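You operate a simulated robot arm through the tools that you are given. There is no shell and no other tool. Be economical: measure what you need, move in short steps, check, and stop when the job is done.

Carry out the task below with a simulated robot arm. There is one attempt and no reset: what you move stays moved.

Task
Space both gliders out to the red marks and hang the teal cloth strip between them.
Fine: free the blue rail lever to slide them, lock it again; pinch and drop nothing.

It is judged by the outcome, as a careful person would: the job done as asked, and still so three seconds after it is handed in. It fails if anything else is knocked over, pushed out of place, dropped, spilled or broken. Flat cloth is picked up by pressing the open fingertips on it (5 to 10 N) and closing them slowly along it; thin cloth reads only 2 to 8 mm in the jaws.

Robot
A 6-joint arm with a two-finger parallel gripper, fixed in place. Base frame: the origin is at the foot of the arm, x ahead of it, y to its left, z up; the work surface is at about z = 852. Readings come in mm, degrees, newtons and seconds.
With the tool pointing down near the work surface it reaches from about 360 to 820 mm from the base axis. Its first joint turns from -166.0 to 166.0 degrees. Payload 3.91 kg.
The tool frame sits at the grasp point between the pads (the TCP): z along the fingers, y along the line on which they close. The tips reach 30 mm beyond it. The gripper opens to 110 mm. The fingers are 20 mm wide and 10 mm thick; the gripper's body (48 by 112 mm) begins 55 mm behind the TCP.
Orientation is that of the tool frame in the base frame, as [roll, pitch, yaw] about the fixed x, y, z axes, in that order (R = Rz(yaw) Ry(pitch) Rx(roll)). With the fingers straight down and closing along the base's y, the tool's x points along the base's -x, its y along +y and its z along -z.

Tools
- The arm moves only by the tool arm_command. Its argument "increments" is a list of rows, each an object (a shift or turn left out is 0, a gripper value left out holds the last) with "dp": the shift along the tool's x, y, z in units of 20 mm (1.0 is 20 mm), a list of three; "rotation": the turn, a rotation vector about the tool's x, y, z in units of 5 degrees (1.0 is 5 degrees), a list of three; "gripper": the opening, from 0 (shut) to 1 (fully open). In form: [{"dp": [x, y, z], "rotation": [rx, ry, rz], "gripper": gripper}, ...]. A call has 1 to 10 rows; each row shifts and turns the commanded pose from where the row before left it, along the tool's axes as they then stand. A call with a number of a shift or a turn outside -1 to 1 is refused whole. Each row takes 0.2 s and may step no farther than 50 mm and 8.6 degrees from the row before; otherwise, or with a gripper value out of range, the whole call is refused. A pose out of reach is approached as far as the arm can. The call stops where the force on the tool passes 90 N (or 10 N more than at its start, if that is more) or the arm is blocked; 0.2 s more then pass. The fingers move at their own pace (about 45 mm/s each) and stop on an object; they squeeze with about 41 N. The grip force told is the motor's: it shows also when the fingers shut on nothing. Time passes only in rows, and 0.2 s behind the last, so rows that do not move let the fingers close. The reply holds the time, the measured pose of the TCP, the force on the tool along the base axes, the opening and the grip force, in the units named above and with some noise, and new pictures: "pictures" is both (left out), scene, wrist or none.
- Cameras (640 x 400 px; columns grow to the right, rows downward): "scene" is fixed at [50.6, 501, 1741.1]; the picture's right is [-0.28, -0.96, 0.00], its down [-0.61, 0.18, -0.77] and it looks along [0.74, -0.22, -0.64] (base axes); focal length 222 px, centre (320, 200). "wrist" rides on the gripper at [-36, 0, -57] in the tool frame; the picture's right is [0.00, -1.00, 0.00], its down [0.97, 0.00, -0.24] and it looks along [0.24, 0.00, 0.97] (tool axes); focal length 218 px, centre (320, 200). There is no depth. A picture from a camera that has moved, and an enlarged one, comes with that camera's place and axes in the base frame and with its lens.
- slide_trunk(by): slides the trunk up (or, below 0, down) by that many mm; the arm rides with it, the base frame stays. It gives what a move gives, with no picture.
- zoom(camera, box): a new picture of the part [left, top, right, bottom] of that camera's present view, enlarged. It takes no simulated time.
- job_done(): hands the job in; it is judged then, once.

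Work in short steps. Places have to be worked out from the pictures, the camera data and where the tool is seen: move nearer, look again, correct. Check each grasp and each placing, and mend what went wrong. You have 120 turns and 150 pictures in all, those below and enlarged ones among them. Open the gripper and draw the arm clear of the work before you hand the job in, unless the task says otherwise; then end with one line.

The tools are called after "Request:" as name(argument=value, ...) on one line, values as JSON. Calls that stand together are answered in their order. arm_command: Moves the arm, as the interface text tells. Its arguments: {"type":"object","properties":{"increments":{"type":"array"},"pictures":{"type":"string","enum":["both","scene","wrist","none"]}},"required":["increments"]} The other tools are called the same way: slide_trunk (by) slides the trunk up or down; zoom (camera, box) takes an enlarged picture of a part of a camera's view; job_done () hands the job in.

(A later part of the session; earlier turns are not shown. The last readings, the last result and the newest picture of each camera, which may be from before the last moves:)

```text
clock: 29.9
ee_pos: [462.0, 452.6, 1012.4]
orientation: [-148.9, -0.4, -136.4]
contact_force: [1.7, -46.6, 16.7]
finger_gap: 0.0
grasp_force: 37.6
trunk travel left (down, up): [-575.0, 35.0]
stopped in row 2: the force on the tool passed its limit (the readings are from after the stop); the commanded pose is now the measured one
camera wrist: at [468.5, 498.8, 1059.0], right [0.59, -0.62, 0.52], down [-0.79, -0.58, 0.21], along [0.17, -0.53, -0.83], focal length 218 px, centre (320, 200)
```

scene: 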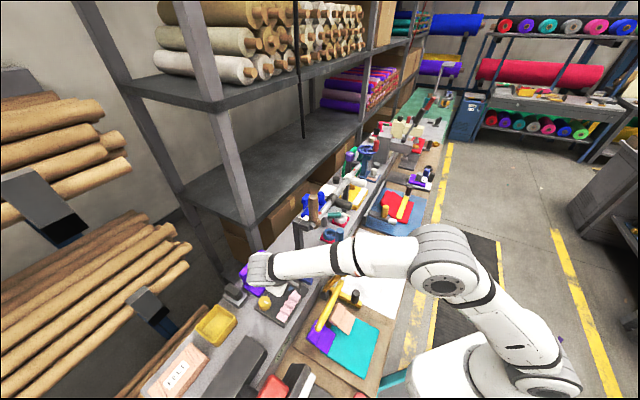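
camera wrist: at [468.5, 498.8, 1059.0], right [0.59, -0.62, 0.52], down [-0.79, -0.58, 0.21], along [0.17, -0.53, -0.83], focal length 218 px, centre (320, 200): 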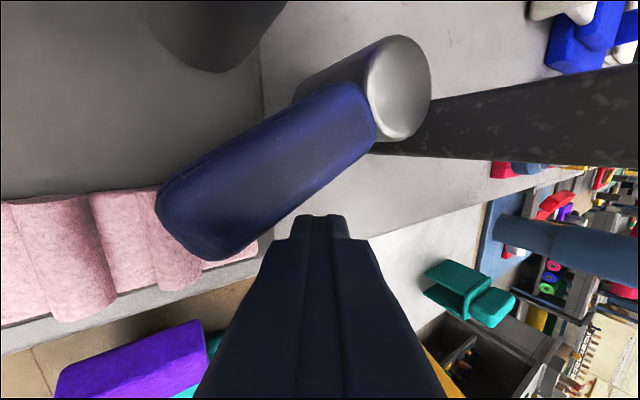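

The lever is at its stop, ~60° from where it was. I retreat along the tool axis and rise.

Request:
arm_command(increments=[{"dp": [0, -0.4, 0]}, {"dp": [0, 0, -1]}, {"dp": [0, 0, -1]}, {"dp": [0, 0, -1]}, {"dp": [0, 0, -1]}, {"dp": [0, 0, -1]}, {"dp": [0, 0, -1]}, {"dp": [0, 0, -1]}, {"dp": [0, 0, -1]}], pictures="none")

Request:
arm_command(increments=[{"dp": [0, 0, -1], "rotation": [-1, 0, 0]}, {"dp": [0, 0, -1], "rotation": [-1, 0, 0]}, {"dp": [0, 0, -1], "rotation": [-1, 0, 0]}, {"dp": [0, 0, -1], "rotation": [-1, 0, 0]}, {"dp": [0, 0, -1], "rotation": [-1, 0, 0]}, {"dp": [0, 0, -1], "rotation": [-1, 0, 0]}, {"dp": [0, 0, -1]}, {"dp": [0, 0, -1]}, {"dp": [0, 0, -1]}, {"dp": [0, 0, -1]}], pictures="both")

```text
clock: 31.9
ee_pos: [409.4, 517.6, 1151.4]
orientation: [-149.0, -0.3, -136.0]
contact_force: [0.5, 0.3, 0.6]
finger_gap: 0.0
grasp_force: 37.9
trunk travel left (down, up): [-575.0, 35.0]
```

```text
clock: 34.1
ee_pos: [381.9, 545.2, 1343.5]
orientation: [-179.1, -0.2, -136.0]
contact_force: [-1.0, 0.3, 0.3]
finger_gap: 0.0
grasp_force: 37.4
trunk travel left (down, up): [-575.0, 35.0]
camera wrist: at [408.0, 571.1, 1398.8], right [0.7, -0.72, 0.02], down [-0.7, -0.67, 0.24], along [-0.16, -0.18, -0.97], focal length 218 px, centre (320, 200)
```

scene: 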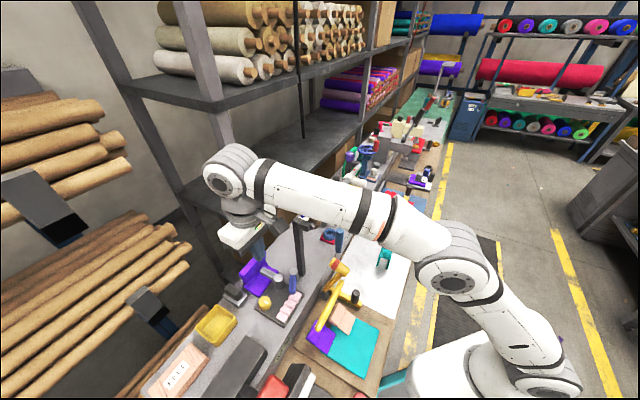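
wrist: 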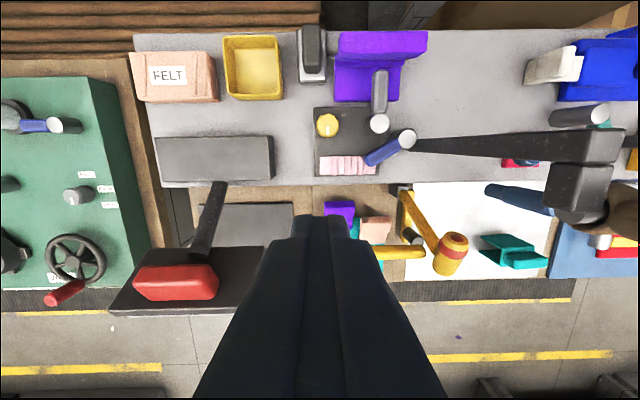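

I rise over the rail height and move along it for a top view with the fingers opened.

Request:
arm_command(increments=[{"dp": [0.5, 0, -1]}, {"dp": [0.5, 0, -1]}, {"dp": [0.5, 0, -1]}, {"dp": [0.5, 0, -1]}, {"dp": [0.5, 0, -1]}, {"dp": [0.25, 0, -0.5]}, {"dp": [0, -1, 0], "gripper": 1}, {"dp": [0, -1, 0]}, {"dp": [0, -1, 0]}, {"dp": [0, -1, 0]}], pictures="none")

Request:
arm_command(increments=[{"dp": [0, -1, 0]}, {"dp": [0, -1, 0]}, {"dp": [0, -1, 0]}, {"dp": [0, -1, 0]}, {"dp": [0, -1, 0]}, {"dp": [0, -1, 0]}, {"dp": [0, -1, 0]}, {"dp": [0, -1, 0]}, {"dp": [0, -1, 0]}, {"dp": [0, -1, 0]}], pictures="none")

Request:
arm_command(increments=[{"dp": [0, -1, 0]}, {"dp": [0, -1, 0]}, {"dp": [0, -1, 0]}, {"dp": [0, -1, 0]}], pictures="wrist")

```text
clock: 36.3
ee_pos: [396.5, 444.8, 1444.1]
orientation: [-179.2, -0.2, -135.9]
contact_force: [-0.1, -0.4, -0.2]
finger_gap: 86.6
grasp_force: 0.0
out of reach, approached as far as the arm can: row 5, 6
trunk travel left (down, up): [-575.0, 35.0]
```

```text
clock: 38.5
ee_pos: [534.2, 299.3, 1445.7]
orientation: [-179.1, -0.2, -136.0]
contact_force: [0.6, -0.2, 0.6]
finger_gap: 110.0
grasp_force: 0.1
trunk travel left (down, up): [-575.0, 35.0]
```

```text
clock: 39.5
ee_pos: [587.3, 239.6, 1443.1]
orientation: [-178.9, 0.0, -136.0]
contact_force: [1.3, 0.6, 0.0]
finger_gap: 109.9
grasp_force: 0.1
out of reach, approached as far as the arm can: row 4
trunk travel left (down, up): [-575.0, 35.0]
camera wrist: at [613.3, 265.3, 1499.9], right [0.69, -0.72, 0.02], down [-0.7, -0.67, 0.24], along [-0.16, -0.18, -0.97], focal length 218 px, centre (320, 200)
```

wrist: 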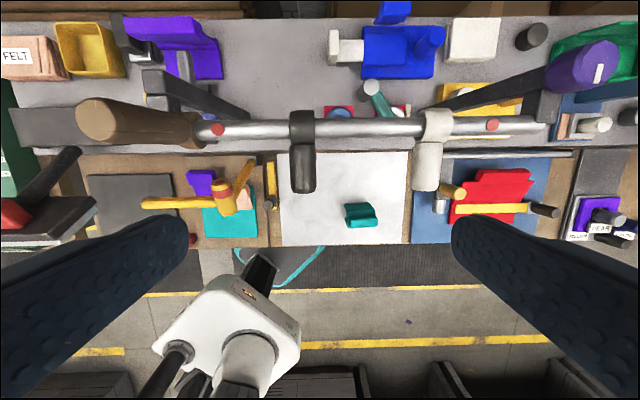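

Everything is visible: black ring at s≈233 along the rail, white ≈380, marks at ≈142 and ≈437. Lowering the trunk 100 mm to bring the rail inside the reach.

Request:
slide_trunk(by=-100)

```text
clock: 40.8
ee_pos: [586.9, 240.6, 1345.0]
orientation: [-178.9, 0.0, -136.0]
contact_force: [0.8, 1.0, 0.5]
finger_gap: 109.8
grasp_force: 0.0
trunk travel left (down, up): [-475.0, 135.0]
```

I align over the black glider's peg (s≈231, p≈595) and lower, fingers straddling it.

Request:
arm_command(increments=[{"dp": [-0.5, 0.7, 0], "rotation": [-0.2, 0, -0.2], "gripper": 0.75}, {"dp": [0, 0, 1]}, {"dp": [0, 0, 1]}, {"dp": [0, 0, 0.5]}], pictures="wrist")

```text
clock: 41.8
ee_pos: [580.3, 255.6, 1289.1]
orientation: [-180.0, -0.1, -135.0]
contact_force: [-1.1, 0.6, -0.4]
finger_gap: 82.3
grasp_force: 0.0
out of reach, approached as far as the arm can: row 1
trunk travel left (down, up): [-475.0, 135.0]
camera wrist: at [607.0, 281.7, 1344.7], right [0.71, -0.71, 0.0], down [-0.69, -0.69, 0.24], along [-0.17, -0.17, -0.97], focal length 218 px, centre (320, 200)
```

wrist: 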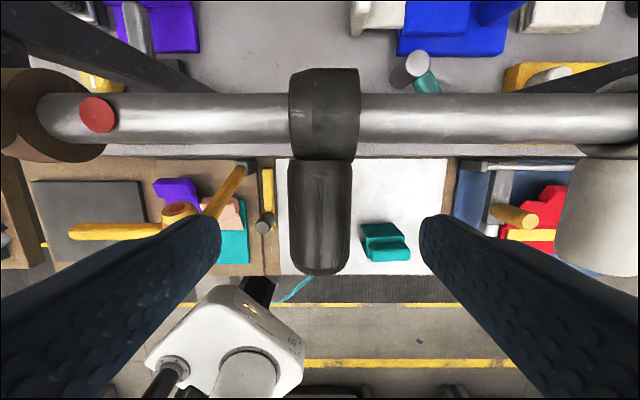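

Centred over the black peg. I lower 45 mm and close on it.

Request:
arm_command(increments=[{"dp": [0, 0, 0.8]}, {"dp": [0, 0, 0.8]}, {"dp": [0, 0, 0.6], "gripper": 0.75}, {"gripper": 0.2}, {}, {}, {}], pictures="both")

```text
clock: 43.4
ee_pos: [582.2, 256.3, 1246.8]
orientation: [-179.9, -0.1, -135.1]
contact_force: [-1.8, 0.8, -1.6]
finger_gap: 30.7
grasp_force: 38.7
trunk travel left (down, up): [-475.0, 135.0]
camera wrist: at [608.0, 282.1, 1302.9], right [0.71, -0.71, 0.0], down [-0.69, -0.69, 0.24], along [-0.17, -0.17, -0.97], focal length 218 px, centre (320, 200)
```

scene: 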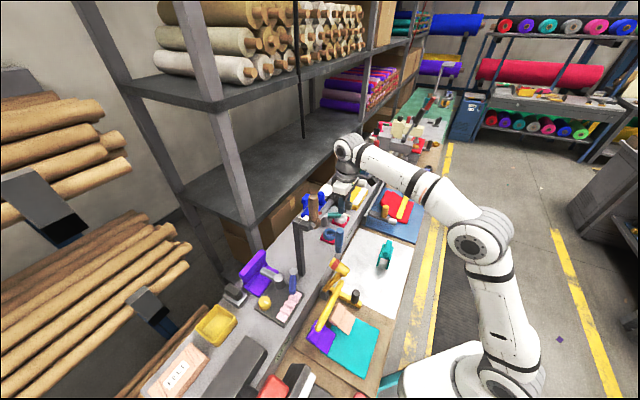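
wrist: 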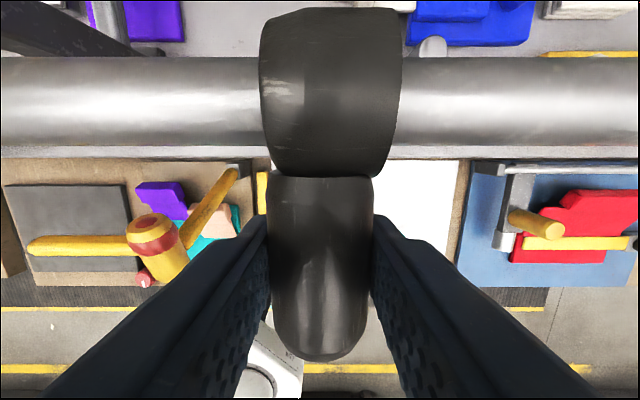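

The black peg is held (30.7 mm). I slide it a little toward the near mark and read the force.

Request:
arm_command(increments=[{"dp": [0, 0.4, 0]}, {"dp": [0, 0.4, 0]}], pictures="wrist")

```text
clock: 44.0
ee_pos: [570.8, 267.6, 1246.4]
orientation: [180.0, -0.1, -135.0]
contact_force: [0.2, -1.5, -5.2]
finger_gap: 30.4
grasp_force: 44.6
trunk travel left (down, up): [-475.0, 135.0]
camera wrist: at [596.8, 293.4, 1302.9], right [0.71, -0.71, 0.0], down [-0.69, -0.69, 0.24], along [-0.17, -0.17, -0.97], focal length 218 px, centre (320, 200)
```

wrist: 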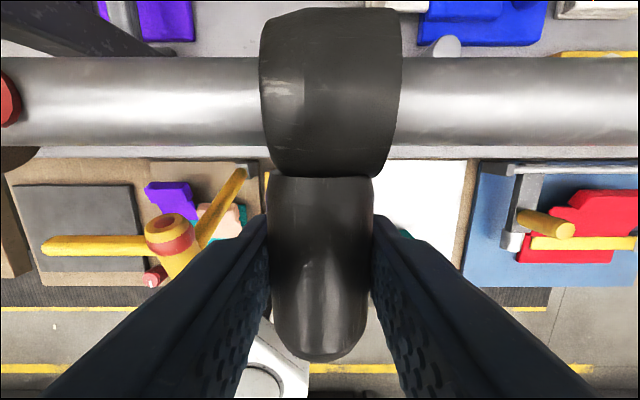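

It slides freely, so the lever is released. I continue 58 mm toward the near mark, then check.

Request:
arm_command(increments=[{"dp": [0, 0.7, 0]}, {"dp": [0, 0.7, 0]}, {"dp": [0, 0.7, 0]}, {"dp": [0, 0.7, 0]}], pictures="wrist")

```text
clock: 45.0
ee_pos: [530.5, 308.4, 1247.3]
orientation: [180.0, 0.0, -135.0]
contact_force: [3.1, 3.4, 6.0]
finger_gap: 30.7
grasp_force: 45.2
trunk travel left (down, up): [-475.0, 135.0]
camera wrist: at [556.8, 333.1, 1303.0], right [0.71, -0.71, 0.0], down [-0.69, -0.69, 0.24], along [-0.17, -0.17, -0.97], focal length 218 px, centre (320, 200)
```

wrist: 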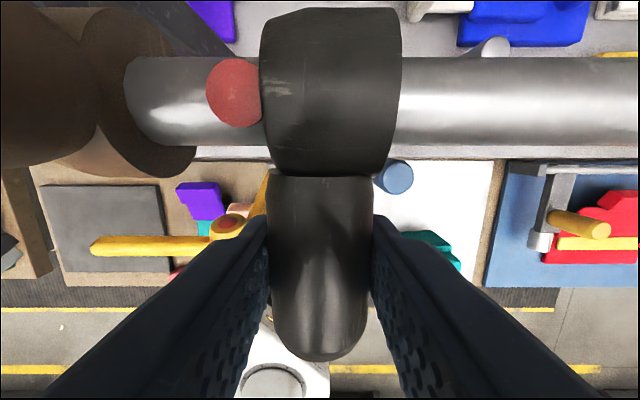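

The ring is ~23 mm short of the mark. I move that distance.

Request:
arm_command(increments=[{"dp": [0, 0.6, 0]}, {"dp": [0, 0.57, 0]}], pictures="both")

Request:
zoom(camera="scene", box=[280, 150, 380, 230])

```text
clock: 45.6
ee_pos: [514.8, 323.9, 1247.7]
orientation: [180.0, 0.0, -134.9]
contact_force: [7.1, 6.1, 7.3]
finger_gap: 30.5
grasp_force: 44.9
trunk travel left (down, up): [-475.0, 135.0]
camera wrist: at [540.5, 349.4, 1303.0], right [0.71, -0.71, 0.0], down [-0.69, -0.69, 0.24], along [-0.17, -0.17, -0.97], focal length 218 px, centre (320, 200)
```

scene: 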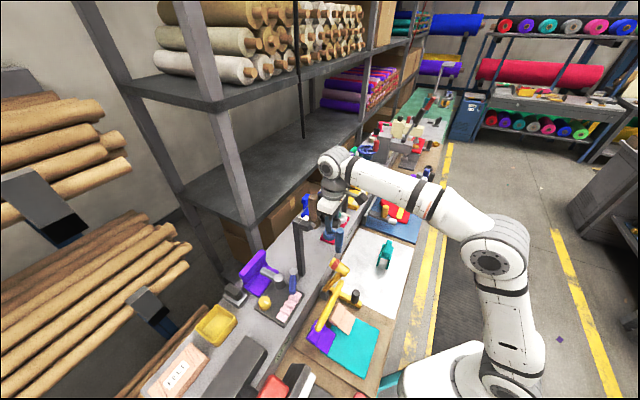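
wrist: 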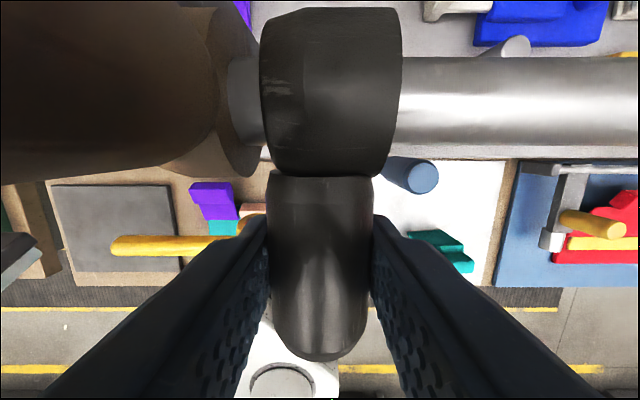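

```text
5.00 times, centred on (330, 190) of scene
camera zoom: at [50.6, 501.0, 1741.1], right [-0.28, -0.96, 0.0], down [-0.61, 0.18, -0.77], along [0.74, -0.22, -0.64], focal length 1108 px, centre (270, 250)
```

zoom: 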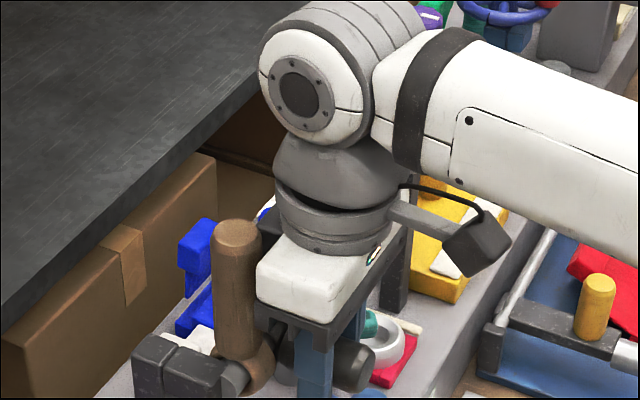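

The ring should cover the mark now. I open, rise straight up and check from above.

Request:
arm_command(increments=[{"gripper": 0.6}, {}, {}, {"dp": [0, 0, -1]}, {"dp": [0, 0, -1]}, {"dp": [0, 0, -1]}, {"dp": [0, 0, -1]}, {"dp": [0.5, 0, -0.7]}], pictures="wrist")

Request:
zoom(camera="wrist", box=[220, 60, 420, 185])

```text
clock: 47.4
ee_pos: [506.0, 316.2, 1340.5]
orientation: [-180.0, 0.0, -135.0]
contact_force: [0.5, 0.4, 0.2]
finger_gap: 65.9
grasp_force: 0.1
trunk travel left (down, up): [-475.0, 135.0]
camera wrist: at [533.1, 342.6, 1395.7], right [0.71, -0.71, 0.0], down [-0.69, -0.69, 0.24], along [-0.17, -0.17, -0.97], focal length 218 px, centre (320, 200)
```

wrist: 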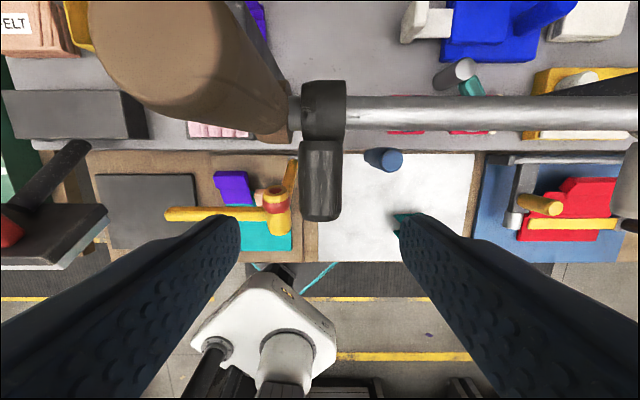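

```text
3.20 times, centred on (320, 122) of wrist
camera zoom: at [533.1, 342.6, 1395.7], right [0.71, -0.71, 0.0], down [-0.69, -0.69, 0.24], along [-0.17, -0.17, -0.97], focal length 698 px, centre (320, 448)
```

zoom: 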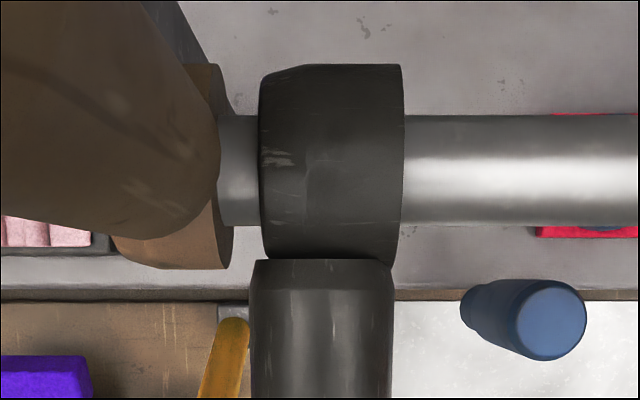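

Black ring covers its mark. Now I travel along the rail to the white glider.

Request:
arm_command(increments=[{"dp": [-0.1, -1, 0], "gripper": 0.75}, {"dp": [-0.1, -1, 0]}, {"dp": [-0.1, -1, 0.1]}, {"dp": [-0.1, -1, 0.1]}, {"dp": [-0.1, -1, 0.1]}, {"dp": [-0.1, -1, 0.2]}, {"dp": [0, -1, 0.2]}, {"dp": [0, -1, 0.3]}, {"dp": [0, -1, 0.3]}, {"dp": [0, -1, 0.3]}], pictures="none")

Request:
arm_command(increments=[{"dp": [0, -1, 0.3]}, {"dp": [0, -1, 0.3]}], pictures="wrist")

```text
clock: 49.6
ee_pos: [653.2, 182.8, 1303.7]
orientation: [-179.8, 0.1, -134.9]
contact_force: [-0.5, -0.1, -1.1]
finger_gap: 82.5
grasp_force: 0.0
out of reach, approached as far as the arm can: row 9
trunk travel left (down, up): [-475.0, 135.0]
```

```text
clock: 50.2
ee_pos: [674.9, 152.0, 1288.1]
orientation: [-179.9, 0.1, -135.0]
contact_force: [0.3, -0.3, -0.1]
finger_gap: 82.7
grasp_force: 0.1
out of reach, approached as far as the arm can: row 1, 2
trunk travel left (down, up): [-475.0, 135.0]
camera wrist: at [700.9, 177.3, 1343.0], right [0.71, -0.71, 0.0], down [-0.69, -0.69, 0.24], along [-0.17, -0.17, -0.97], focal length 218 px, centre (320, 200)
```

wrist: 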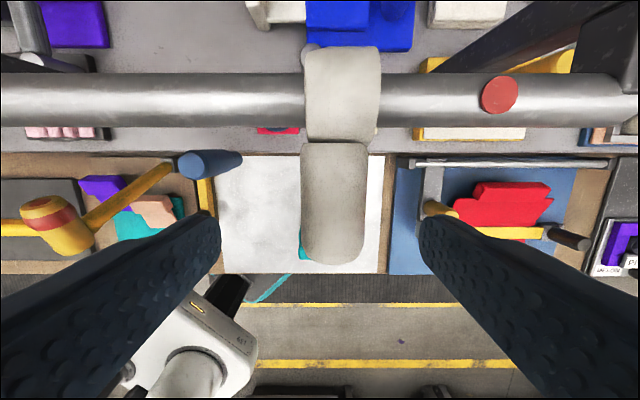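

Peg is ~6 mm right of centre; I nudge, descend and close on the white peg.

Request:
arm_command(increments=[{"dp": [0, -0.3, 0.7]}, {"dp": [-0.1, 0, 0.8]}, {"dp": [0, 0, 0.6]}, {"gripper": 0.2}, {}, {}, {}], pictures="wrist")

```text
clock: 51.8
ee_pos: [681.0, 149.5, 1244.7]
orientation: [-180.0, -0.1, -135.0]
contact_force: [0.6, 0.0, -0.8]
finger_gap: 31.1
grasp_force: 38.4
trunk travel left (down, up): [-475.0, 135.0]
camera wrist: at [706.4, 174.5, 1300.1], right [0.71, -0.71, 0.0], down [-0.69, -0.69, 0.24], along [-0.17, -0.17, -0.97], focal length 218 px, centre (320, 200)
```

wrist: 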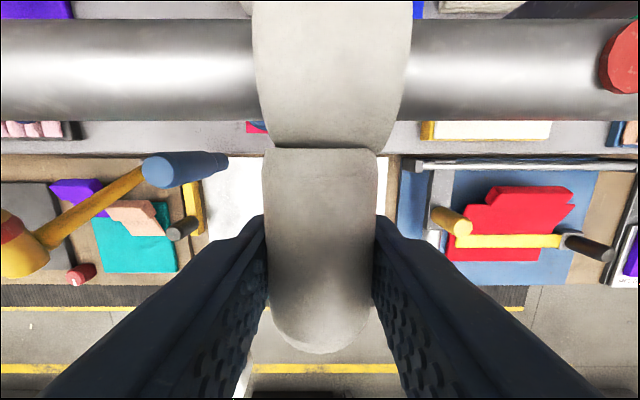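

White peg gripped. I slide it 45 mm toward the far mark and re-measure.

Request:
arm_command(increments=[{"dp": [0, -0.75, 0]}, {"dp": [0, -0.75, 0]}, {"dp": [0, -0.75, 0]}], pictures="wrist")

```text
clock: 52.6
ee_pos: [713.1, 117.3, 1243.6]
orientation: [179.9, -0.2, -135.0]
contact_force: [5.1, 2.0, -7.5]
finger_gap: 31.0
grasp_force: 44.8
trunk travel left (down, up): [-475.0, 135.0]
camera wrist: at [738.5, 142.4, 1300.0], right [0.71, -0.71, 0.0], down [-0.69, -0.69, 0.24], along [-0.17, -0.17, -0.97], focal length 218 px, centre (320, 200)
```

wrist: 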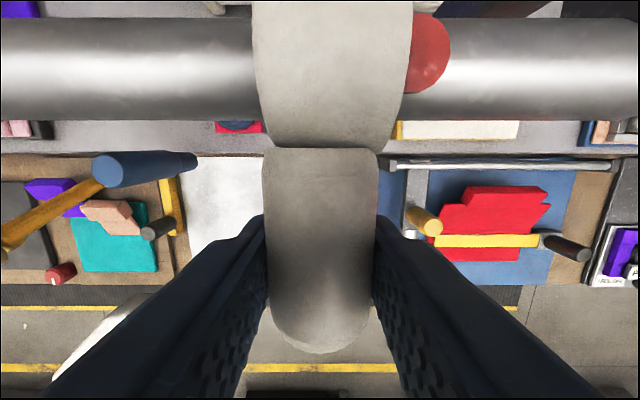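

Mark centre is ~18 mm beyond the ring centre. I move that.

Request:
arm_command(increments=[{"dp": [0, -0.5, 0]}, {"dp": [0, -0.41, 0]}, {}], pictures="none")

Request:
arm_command(increments=[{"gripper": 0.6}, {}, {}, {"dp": [0, 0, -1]}, {"dp": [0.5, 0, -1]}, {"dp": [0.5, 0.5, -1]}], pictures="wrist")

```text
clock: 53.4
ee_pos: [717.3, 106.8, 1243.0]
orientation: [-179.8, -0.1, -134.9]
contact_force: [23.3, 26.5, 23.5]
finger_gap: 30.8
grasp_force: 45.3
out of reach, approached as far as the arm can: row 1, 2
trunk travel left (down, up): [-475.0, 135.0]
```

```text
clock: 54.8
ee_pos: [680.4, 93.1, 1293.1]
orientation: [-180.0, -0.1, -135.0]
contact_force: [0.1, -0.3, 0.2]
finger_gap: 66.1
grasp_force: 0.1
out of reach, approached as far as the arm can: row 4, 5
trunk travel left (down, up): [-475.0, 135.0]
camera wrist: at [706.5, 118.8, 1349.4], right [0.71, -0.71, 0.0], down [-0.69, -0.69, 0.24], along [-0.17, -0.17, -0.97], focal length 218 px, centre (320, 200)
```

wrist: 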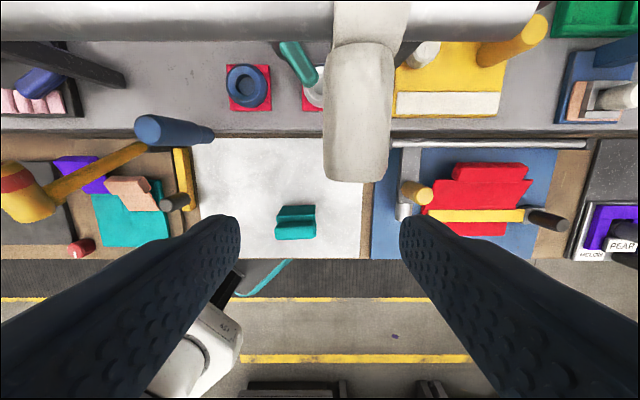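

The arm ran out of reach 8 mm short. I raise the trunk 100 mm so the arm works lower relative to its shoulder, then regrasp.

Request:
slide_trunk(by=110)

Request:
arm_command(increments=[{"dp": [-0.5, -0.4, 0.9], "gripper": 0.75}, {"dp": [-0.5, -0.4, 0.9]}, {"dp": [-0.5, 0, 0.9]}, {"dp": [-0.4, 0, 0.9]}, {"dp": [0, 0, 0.9]}], pictures="wrist")

```text
clock: 56.2
ee_pos: [682.5, 92.9, 1402.9]
orientation: [-180.0, 0.0, -135.0]
contact_force: [-0.6, 0.5, -0.3]
finger_gap: 66.2
grasp_force: 0.1
trunk travel left (down, up): [-585.0, 25.0]
```

```text
clock: 57.4
ee_pos: [717.0, 110.3, 1313.5]
orientation: [-180.0, 0.0, -135.0]
contact_force: [0.0, -0.4, -0.6]
finger_gap: 82.4
grasp_force: 0.1
trunk travel left (down, up): [-585.0, 25.0]
camera wrist: at [743.2, 135.3, 1368.9], right [0.71, -0.71, 0.0], down [-0.69, -0.69, 0.24], along [-0.17, -0.17, -0.97], focal length 218 px, centre (320, 200)
```

wrist: 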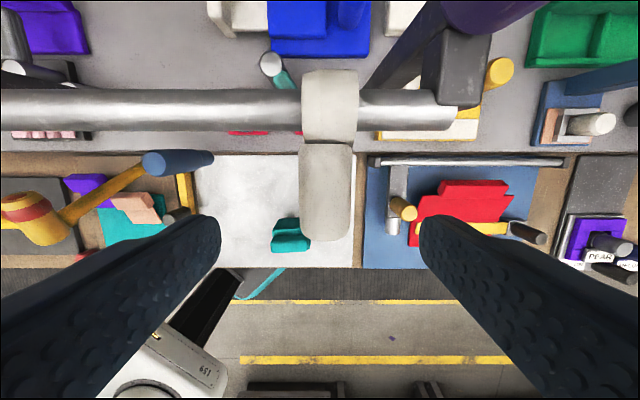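

The mark is under the ring already but the ring needs ~8 mm more to be centred. I descend and regrip.

Request:
arm_command(increments=[{"dp": [-0.1, -0.15, 0.9]}, {"dp": [0, 0, 0.9]}, {"dp": [0, 0, 0.9]}, {"dp": [0, 0, 0.7]}, {"gripper": 0.2}, {}, {}, {}], pictures="none")

```text
clock: 59.2
ee_pos: [725.0, 108.5, 1247.0]
orientation: [-179.9, 0.0, -135.1]
contact_force: [-1.2, 0.1, -0.6]
finger_gap: 30.9
grasp_force: 38.3
trunk travel left (down, up): [-585.0, 25.0]
```

TCP is at s≈436; target 439.5, so I slide 3.6 mm more.

Request:
arm_command(increments=[{"dp": [0, -0.18, 0]}, {}], pictures="none")

Request:
arm_command(increments=[{"gripper": 0.6}, {}, {}, {"dp": [0, 0, -1]}, {"dp": [0, 0, -1]}, {"dp": [0, 0, -1]}, {"dp": [0, 0, -1]}], pictures="wrist")

Request:
zoom(camera="wrist", box=[220, 60, 460, 210])

```text
clock: 59.8
ee_pos: [725.1, 105.8, 1247.4]
orientation: [-179.9, 0.0, -135.0]
contact_force: [1.8, 5.0, 3.2]
finger_gap: 30.8
grasp_force: 45.5
trunk travel left (down, up): [-585.0, 25.0]
```

```text
clock: 61.4
ee_pos: [725.6, 106.4, 1324.8]
orientation: [-180.0, 0.0, -135.0]
contact_force: [0.5, 0.1, 0.5]
finger_gap: 65.9
grasp_force: 0.1
trunk travel left (down, up): [-585.0, 25.0]
camera wrist: at [751.3, 131.1, 1381.0], right [0.71, -0.71, 0.0], down [-0.69, -0.69, 0.24], along [-0.17, -0.17, -0.97], focal length 218 px, centre (320, 200)
```

wrist: 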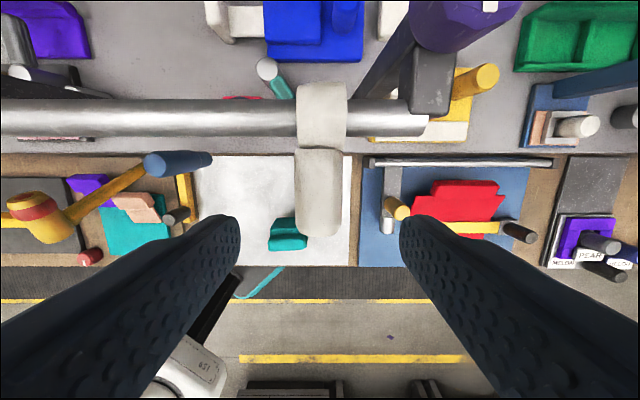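

```text
2.67 times, centred on (340, 135) of wrist
camera zoom: at [751.3, 131.1, 1381.0], right [0.71, -0.71, 0.0], down [-0.69, -0.69, 0.24], along [-0.17, -0.17, -0.97], focal length 582 px, centre (267, 373)
```

zoom: 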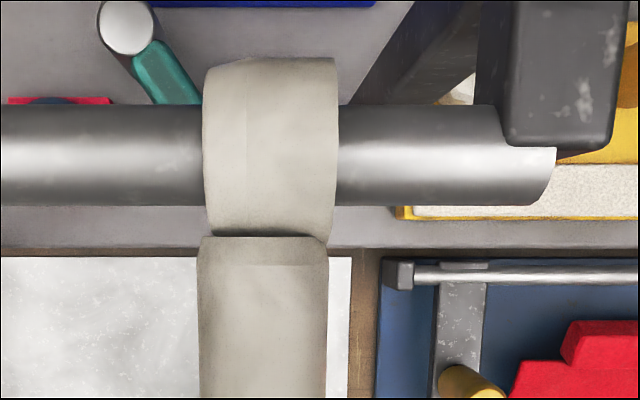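

White is on its mark within ~2 mm. Next, re-lock: I travel back left at z≈1400 in front of the rail to the lever.

Request:
arm_command(increments=[{"dp": [0.8, 0.3, -0.9]}, {"dp": [0.8, 0.5, -0.9]}, {"dp": [0.7, 1, -0.9]}, {"dp": [0, 1, -0.9]}, {"dp": [0, 1, 0]}, {"dp": [0, 1, 0], "gripper": 0}, {"dp": [0, 1, 0]}, {"dp": [0, 1, 0]}, {"dp": [0, 1, 0]}, {"dp": [0, 1, 0]}], pictures="none")

Request:
arm_command(increments=[{"dp": [0, 1, 0]}, {"dp": [0, 1, 0]}, {"dp": [0, 1, 0]}, {"dp": [0, 1, 0]}, {"dp": [0, 1, 0]}, {"dp": [0, 1, 0]}, {"dp": [0, 1, 0]}, {"dp": [0, 1, 0]}, {"dp": [0, 1, 0]}, {"dp": [0, 1, 0]}], pictures="none")

Request:
arm_command(increments=[{"dp": [0, 1, 0]}, {"dp": [0, 1, 0]}, {"dp": [0, 1, 0]}, {"dp": [0, 1, 0]}, {"dp": [0, 1, 0]}, {"dp": [0, 1, 0]}, {"dp": [0, 1, 0]}], pictures="both")

```text
clock: 63.6
ee_pos: [570.3, 197.3, 1395.2]
orientation: [-179.9, 0.0, -135.0]
contact_force: [-0.3, 0.3, -0.5]
finger_gap: 0.0
grasp_force: 38.0
trunk travel left (down, up): [-585.0, 25.0]
```

```text
clock: 65.8
ee_pos: [425.1, 338.6, 1398.3]
orientation: [-179.9, 0.0, -135.0]
contact_force: [0.1, 0.6, 0.1]
finger_gap: 0.0
grasp_force: 37.6
trunk travel left (down, up): [-585.0, 25.0]
```

```text
clock: 67.4
ee_pos: [328.3, 438.2, 1396.9]
orientation: [-179.8, 0.0, -135.0]
contact_force: [-1.5, 0.4, 0.4]
finger_gap: 0.1
grasp_force: 38.1
trunk travel left (down, up): [-585.0, 25.0]
camera wrist: at [353.4, 462.9, 1452.5], right [0.71, -0.71, 0.0], down [-0.69, -0.69, 0.24], along [-0.17, -0.17, -0.97], focal length 218 px, centre (320, 200)
```

scene: 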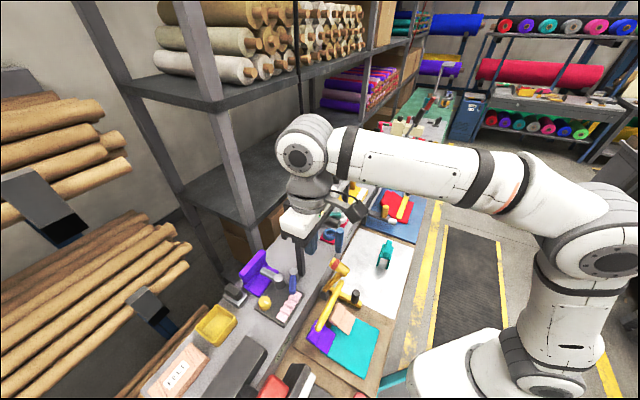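
wrist: 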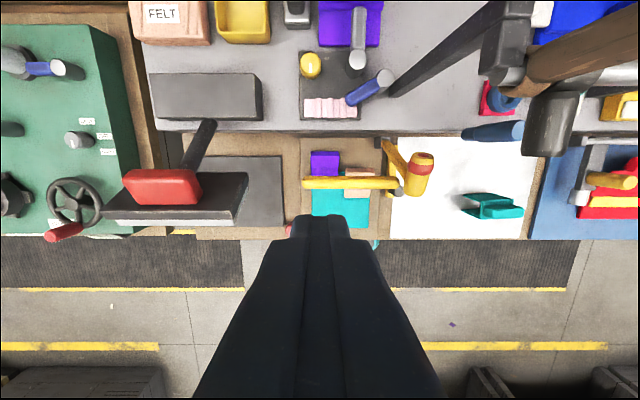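

The lever is visible at its freed angle. I go to a hover left-behind it, leaning from the left again.

Request:
arm_command(increments=[{"dp": [-1, 0.24, 0.6]}, {"dp": [-1, 0.24, 0.6]}, {"dp": [-1, 0.24, 0.6]}, {"dp": [-1, 0.24, 0.6]}, {"dp": [-1, 0.24, 0.6]}, {"dp": [-1, 0.24, 0.6]}, {"dp": [-1, 0.24, 0.6]}, {"dp": [-0.5, 0, 0.8]}, {"dp": [0, 0, 1]}, {"dp": [0, 0, 1]}], pictures="none")

Request:
arm_command(increments=[{"dp": [0, 0, 1], "rotation": [1, 0, 0]}, {"dp": [0, 0, 1], "rotation": [1, 0, 0]}, {"rotation": [1, 0, 0]}, {"rotation": [1, 0, 0]}, {"rotation": [1, 0, 0]}, {"rotation": [1, 0, 0]}], pictures="wrist")

```text
clock: 69.6
ee_pos: [409.4, 568.8, 1254.5]
orientation: [-179.9, -0.2, -135.0]
contact_force: [0.4, -0.7, 0.1]
finger_gap: 0.0
grasp_force: 37.8
trunk travel left (down, up): [-585.0, 25.0]
```

```text
clock: 71.0
ee_pos: [411.3, 567.8, 1215.6]
orientation: [-149.9, 0.0, -135.0]
contact_force: [-0.3, -0.7, 0.4]
finger_gap: 0.0
grasp_force: 37.6
trunk travel left (down, up): [-585.0, 25.0]
camera wrist: at [416.3, 612.4, 1263.8], right [0.61, -0.61, 0.5], down [-0.77, -0.6, 0.21], along [0.17, -0.51, -0.84], focal length 218 px, centre (320, 200)
```

wrist: 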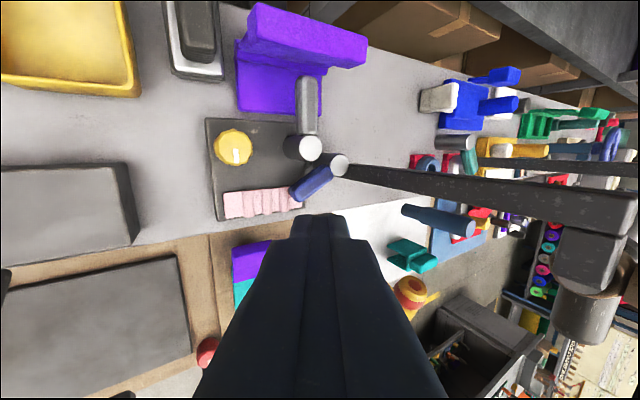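

I lower vertically 76 mm to the approach line.

Request:
arm_command(increments=[{"dp": [0, 0.5, 0.866]}, {"dp": [0, 0.5, 0.866]}, {"dp": [0, 0.5, 0.866]}, {"dp": [0, 0.4, 0.7]}, {"dp": [0, 0, 1]}, {"dp": [0, 0, 1]}, {"dp": [0, 0, 1]}, {"dp": [0, 0, 1]}], pictures="wrist")

```text
clock: 72.8
ee_pos: [441.9, 537.4, 1069.8]
orientation: [-150.1, 0.0, -135.0]
contact_force: [0.8, -0.1, 0.2]
finger_gap: 0.1
grasp_force: 38.2
trunk travel left (down, up): [-585.0, 25.0]
camera wrist: at [446.7, 582.5, 1118.0], right [0.61, -0.61, 0.5], down [-0.77, -0.6, 0.21], along [0.17, -0.51, -0.84], focal length 218 px, centre (320, 200)
```

wrist: 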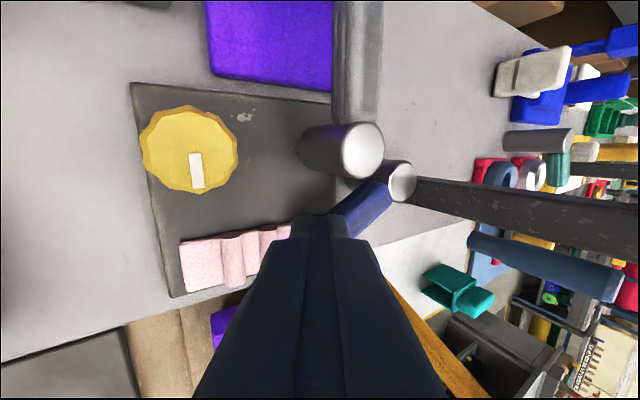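

I shift ~8 mm left for clearance and descend most of the way.

Request:
arm_command(increments=[{"dp": [-0.07, 0.33, -0.1]}, {"dp": [0, 0, 0.9]}, {"dp": [0, 0, 0.9]}, {"dp": [0, 0, 0.9]}], pictures="wrist")

```text
clock: 73.8
ee_pos: [455.3, 525.3, 1022.1]
orientation: [-150.0, 0.1, -135.0]
contact_force: [-0.1, 0.3, 0.1]
finger_gap: 0.0
grasp_force: 37.5
trunk travel left (down, up): [-585.0, 25.0]
camera wrist: at [460.4, 570.7, 1069.8], right [0.61, -0.61, 0.5], down [-0.77, -0.6, 0.21], along [0.17, -0.51, -0.84], focal length 218 px, centre (320, 200)
```

wrist: 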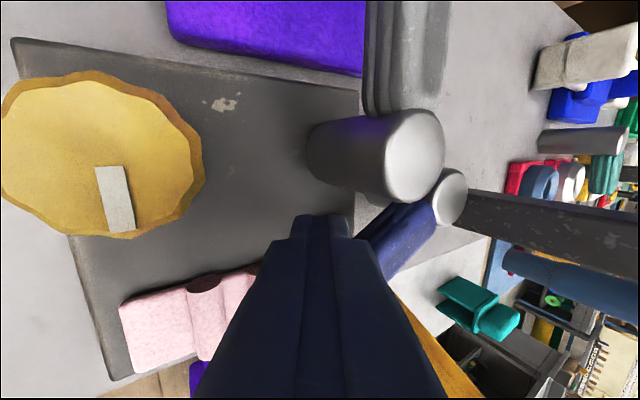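

Clear of the grey stub. I go 10 mm deeper and push the lever back along its arc.

Request:
arm_command(increments=[{"dp": [0, 0, 0.5]}, {"dp": [0.6, -0.18, 0.1]}, {"dp": [0.55, -0.26, 0.15]}, {"dp": [0.49, -0.34, 0.2]}], pictures="wrist")

```text
clock: 74.8
ee_pos: [448.2, 485.5, 1013.7]
orientation: [-149.9, 0.2, -134.8]
contact_force: [0.0, 1.4, 1.0]
finger_gap: 0.2
grasp_force: 37.9
trunk travel left (down, up): [-585.0, 25.0]
camera wrist: at [453.2, 531.5, 1063.2], right [0.61, -0.61, 0.5], down [-0.77, -0.6, 0.21], along [0.18, -0.51, -0.84], focal length 218 px, centre (320, 200)
```

wrist: 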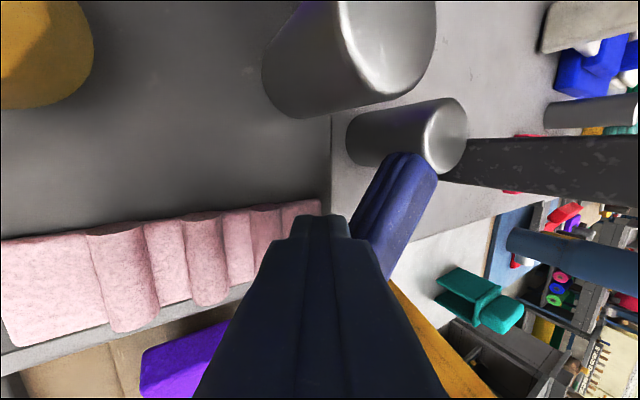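

The handle follows with little force. I continue along the arc.

Request:
arm_command(increments=[{"dp": [0.42, -0.41, 0.24]}, {"dp": [0.33, -0.47, 0.27]}], pictures="wrist")

```text
clock: 75.4
ee_pos: [451.2, 458.3, 1013.9]
orientation: [-149.9, 0.0, -135.0]
contact_force: [-0.1, 1.2, -0.2]
finger_gap: 0.2
grasp_force: 37.9
trunk travel left (down, up): [-585.0, 25.0]
camera wrist: at [457.1, 504.5, 1062.0], right [0.61, -0.61, 0.5], down [-0.77, -0.6, 0.21], along [0.17, -0.51, -0.84], focal length 218 px, centre (320, 200)
```

wrist: 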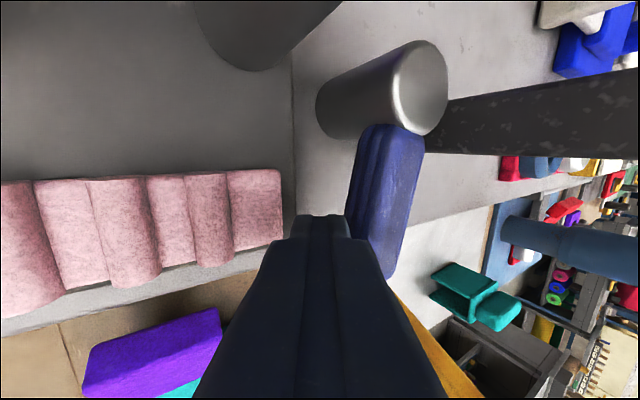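

Nearly back. I push in smaller steps to feel the detent/stop.

Request:
arm_command(increments=[{"dp": [0.2, -0.4, 0.23]}, {"dp": [0.08, -0.3, 0.17]}], pictures="wrist")

```text
clock: 76.0
ee_pos: [458.2, 445.7, 1014.4]
orientation: [-149.9, 0.0, -135.1]
contact_force: [-4.6, 5.7, -4.2]
finger_gap: 0.1
grasp_force: 37.8
trunk travel left (down, up): [-585.0, 25.0]
camera wrist: at [463.8, 490.9, 1062.9], right [0.61, -0.61, 0.5], down [-0.77, -0.6, 0.21], along [0.17, -0.51, -0.84], focal length 218 px, centre (320, 200)
```

wrist: 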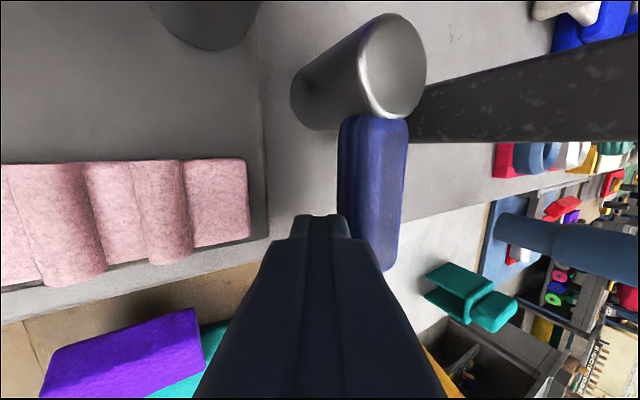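

It looks close to the original angle; I push a little more to seat it.

Request:
arm_command(increments=[{"dp": [0.02, -0.2, 0.11]}, {"dp": [0, -0.15, 0.08]}], pictures="none")

Request:
arm_command(increments=[{"dp": [0, -0.15, 0.08]}, {}], pictures="wrist")

```text
clock: 76.6
ee_pos: [458.0, 442.6, 1015.0]
orientation: [-149.9, 0.0, -134.8]
contact_force: [-35.4, 30.3, -2.4]
finger_gap: 0.0
grasp_force: 38.1
trunk travel left (down, up): [-585.0, 25.0]
```

```text
clock: 77.2
ee_pos: [458.0, 444.0, 1014.7]
orientation: [-149.9, 0.1, -134.6]
contact_force: [-41.9, 41.2, -5.1]
finger_gap: 0.0
grasp_force: 37.8
trunk travel left (down, up): [-585.0, 25.0]
camera wrist: at [464.4, 489.4, 1063.1], right [0.61, -0.61, 0.5], down [-0.77, -0.61, 0.21], along [0.18, -0.51, -0.84], focal length 218 px, centre (320, 200)
```

wrist: 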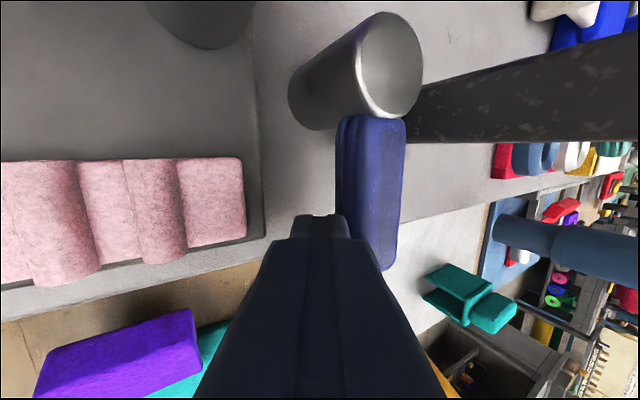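

The lever is back at its stop (58 N, no further motion), i.e. locked. I back away and then go to inspect the teal cloth closely.

Request:
arm_command(increments=[{"dp": [0, 0.6, -0.3]}, {"dp": [0, 0, -1]}, {"dp": [0, 0, -1]}, {"dp": [0, 0, -1]}, {"dp": [0, 0, -1]}, {"dp": [0, 0, -1]}, {"dp": [0, 0, -1]}, {"dp": [0, 0, -1]}, {"dp": [0, 0, -1]}], pictures="wrist")

Request:
zoom(camera="scene", box=[300, 300, 400, 390])

```text
clock: 79.2
ee_pos: [402.2, 504.4, 1153.5]
orientation: [-149.9, -0.1, -134.9]
contact_force: [-0.6, -0.2, 0.1]
finger_gap: 0.0
grasp_force: 38.3
trunk travel left (down, up): [-585.0, 25.0]
camera wrist: at [406.9, 548.0, 1202.3], right [0.61, -0.61, 0.5], down [-0.77, -0.6, 0.21], along [0.17, -0.51, -0.84], focal length 218 px, centre (320, 200)
```

wrist: 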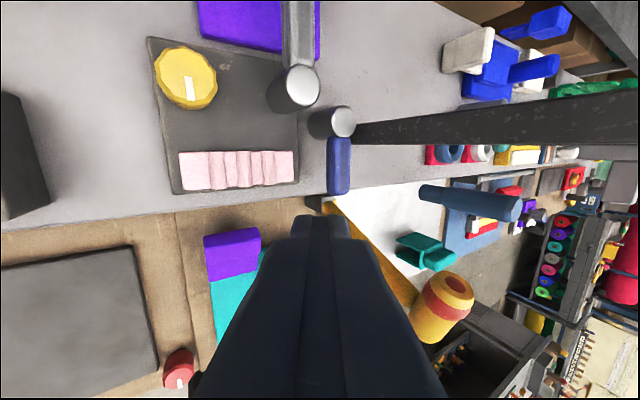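

```text
4.44 times, centred on (350, 345) of scene
camera zoom: at [50.6, 501.0, 1741.1], right [-0.28, -0.96, 0.0], down [-0.61, 0.18, -0.77], along [0.74, -0.22, -0.64], focal length 985 px, centre (187, -444)
```

zoom: 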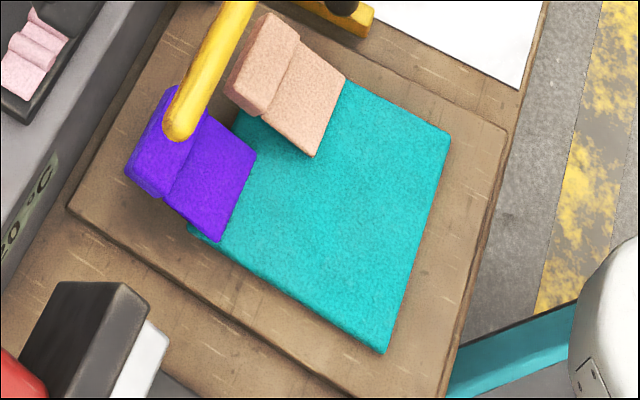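

The lever is straight again. The 160 mm teal pad looks too short to span 300 mm, so I look for another teal strip; first I inspect the teal-rimmed thing near the robot and the surroundings.

Request:
arm_command(increments=[{"dp": [0.5, 0, -1], "rotation": [-1, 0, 0]}, {"dp": [0.5, 0, -1], "rotation": [-1, 0, 0]}, {"dp": [1, 0, -1], "rotation": [-1, 0, 0]}, {"dp": [1, 0, -1], "rotation": [-1, 0, 0]}, {"dp": [1, 0, -1], "rotation": [-1, 0, 0]}, {"dp": [1, 0, -1], "rotation": [-1, 0, 0]}, {"dp": [1, 0, -1]}, {"dp": [1, 0, -1]}, {"dp": [1, -1, -1]}, {"dp": [1, -1, -1]}], pictures="none")

Request:
arm_command(increments=[{"dp": [0.8, -1, 0]}, {"dp": [0.8, -1, 0]}, {"dp": [0.8, -1, 0]}, {"dp": [0.8, -1, 0]}, {"dp": [0.8, -1, 0]}, {"dp": [0.5, -1, 0]}], pictures="both")

```text
clock: 81.4
ee_pos: [276.6, 370.5, 1347.1]
orientation: [180.0, 0.1, -135.0]
contact_force: [0.3, -0.4, 0.7]
finger_gap: 0.0
grasp_force: 37.2
trunk travel left (down, up): [-585.0, 25.0]
```

```text
clock: 82.8
ee_pos: [299.3, 223.9, 1344.9]
orientation: [180.0, 0.0, -135.1]
contact_force: [-0.7, -0.2, 0.4]
finger_gap: 0.0
grasp_force: 37.7
trunk travel left (down, up): [-585.0, 25.0]
camera wrist: at [324.8, 248.5, 1400.3], right [0.71, -0.71, 0.0], down [-0.69, -0.69, 0.24], along [-0.17, -0.17, -0.97], focal length 218 px, centre (320, 200)
```

scene: 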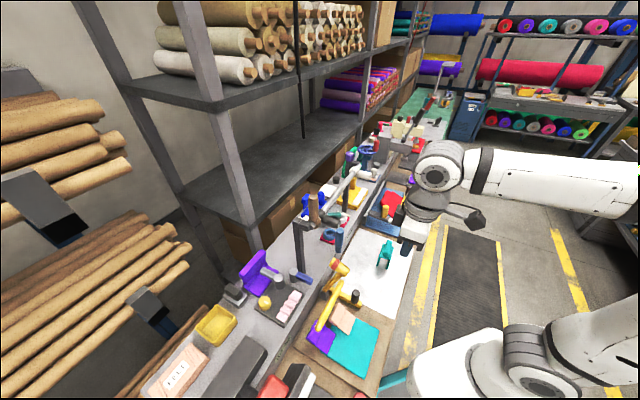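
wrist: 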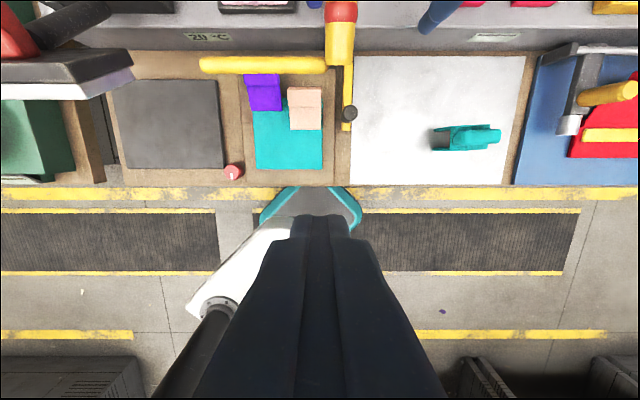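

The teal rim is the robot's own platform, so the teal sheet is the strip: ~160 mm wide, it fits over the rail between the spaced gliders. I enlarge it.

Request:
zoom(camera="wrist", box=[220, 40, 380, 190])

```text
2.67 times, centred on (300, 115) of wrist
camera zoom: at [324.8, 248.5, 1400.3], right [0.71, -0.71, 0.0], down [-0.69, -0.69, 0.24], along [-0.17, -0.17, -0.97], focal length 582 px, centre (373, 427)
```

zoom: 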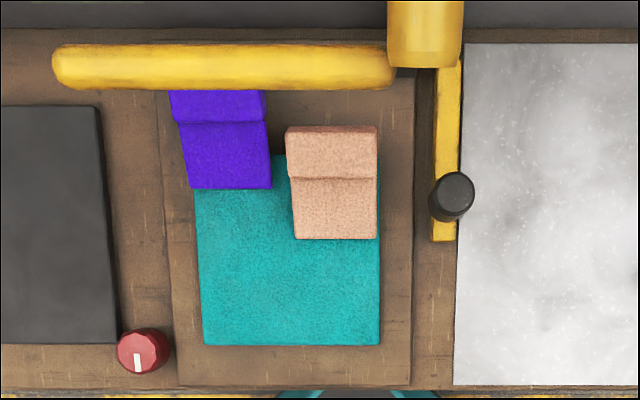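

It spans p≈351–515, s≈−103–60. I lower the trunk to get close and look at how the purple and peach pieces sit on it.

Request:
slide_trunk(by=-250)

Request:
arm_command(increments=[{"dp": [0, 0.7, 0], "rotation": [0, -1, 0]}, {"dp": [0, 0.7, 0], "rotation": [0, -1, 0]}, {"dp": [0, 0.7, 0], "rotation": [0, -1, 0]}, {"dp": [0, 0.7, 0], "rotation": [0, -1, 0]}, {"dp": [0, 0.7, 0], "rotation": [0, -1, 0]}, {"rotation": [0, -1, 0]}, {"rotation": [0, -1, 0]}], pictures="wrist")

```text
clock: 85.4
ee_pos: [297.7, 224.2, 1094.9]
orientation: [-179.9, 0.0, -134.9]
contact_force: [-1.0, 0.5, 0.4]
finger_gap: 0.0
grasp_force: 37.5
trunk travel left (down, up): [-335.0, 275.0]
```

```text
clock: 87.0
ee_pos: [249.7, 273.1, 1095.1]
orientation: [-180.0, 35.1, -134.8]
contact_force: [0.2, -0.3, 0.0]
finger_gap: 0.0
grasp_force: 37.8
trunk travel left (down, up): [-335.0, 275.0]
camera wrist: at [247.3, 270.6, 1161.4], right [0.71, -0.71, 0.0], down [-0.66, -0.66, -0.36], along [0.26, 0.26, -0.93], focal length 218 px, centre (320, 200)
```

wrist: 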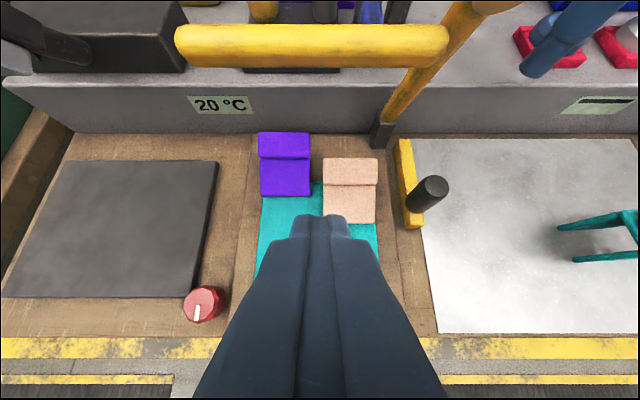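

Request:
zoom(camera="wrist", box=[220, 110, 420, 270])

Request:
arm_command(increments=[{"dp": [0.5, 1, 0]}, {"dp": [0.5, 1, 0.5]}, {"dp": [0.5, 1, 0.5]}, {"dp": [0.5, 1, 0.5]}, {"dp": [0.5, 1, 0.5]}], pictures="wrist")

```text
2.50 times, centred on (320, 190) of wrist
camera zoom: at [247.3, 270.6, 1161.4], right [0.71, -0.71, 0.0], down [-0.66, -0.66, -0.36], along [0.26, 0.26, -0.93], focal length 546 px, centre (320, 225)
```

zoom: 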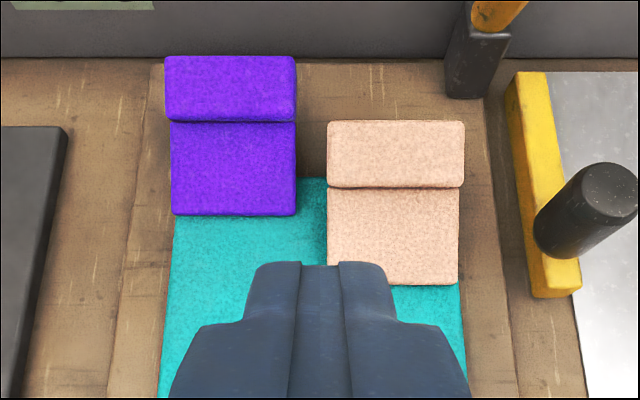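

```text
clock: 88.2
ee_pos: [164.6, 332.2, 1031.9]
orientation: [-179.9, 35.0, -135.0]
contact_force: [1.1, -0.2, -0.2]
finger_gap: 0.0
grasp_force: 37.3
trunk travel left (down, up): [-335.0, 275.0]
camera wrist: at [163.1, 329.6, 1098.6], right [0.71, -0.71, 0.0], down [-0.66, -0.66, -0.36], along [0.26, 0.25, -0.93], focal length 218 px, centre (320, 200)
```

wrist: 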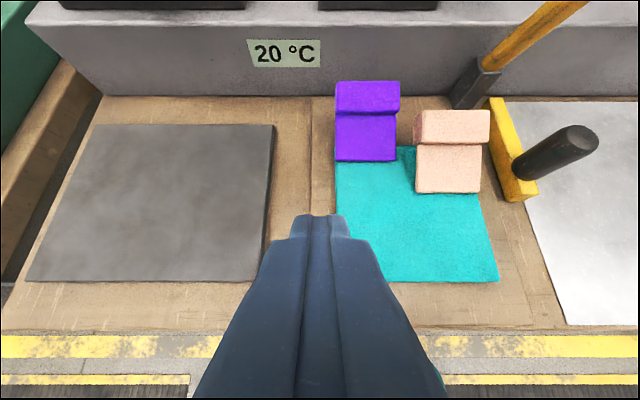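

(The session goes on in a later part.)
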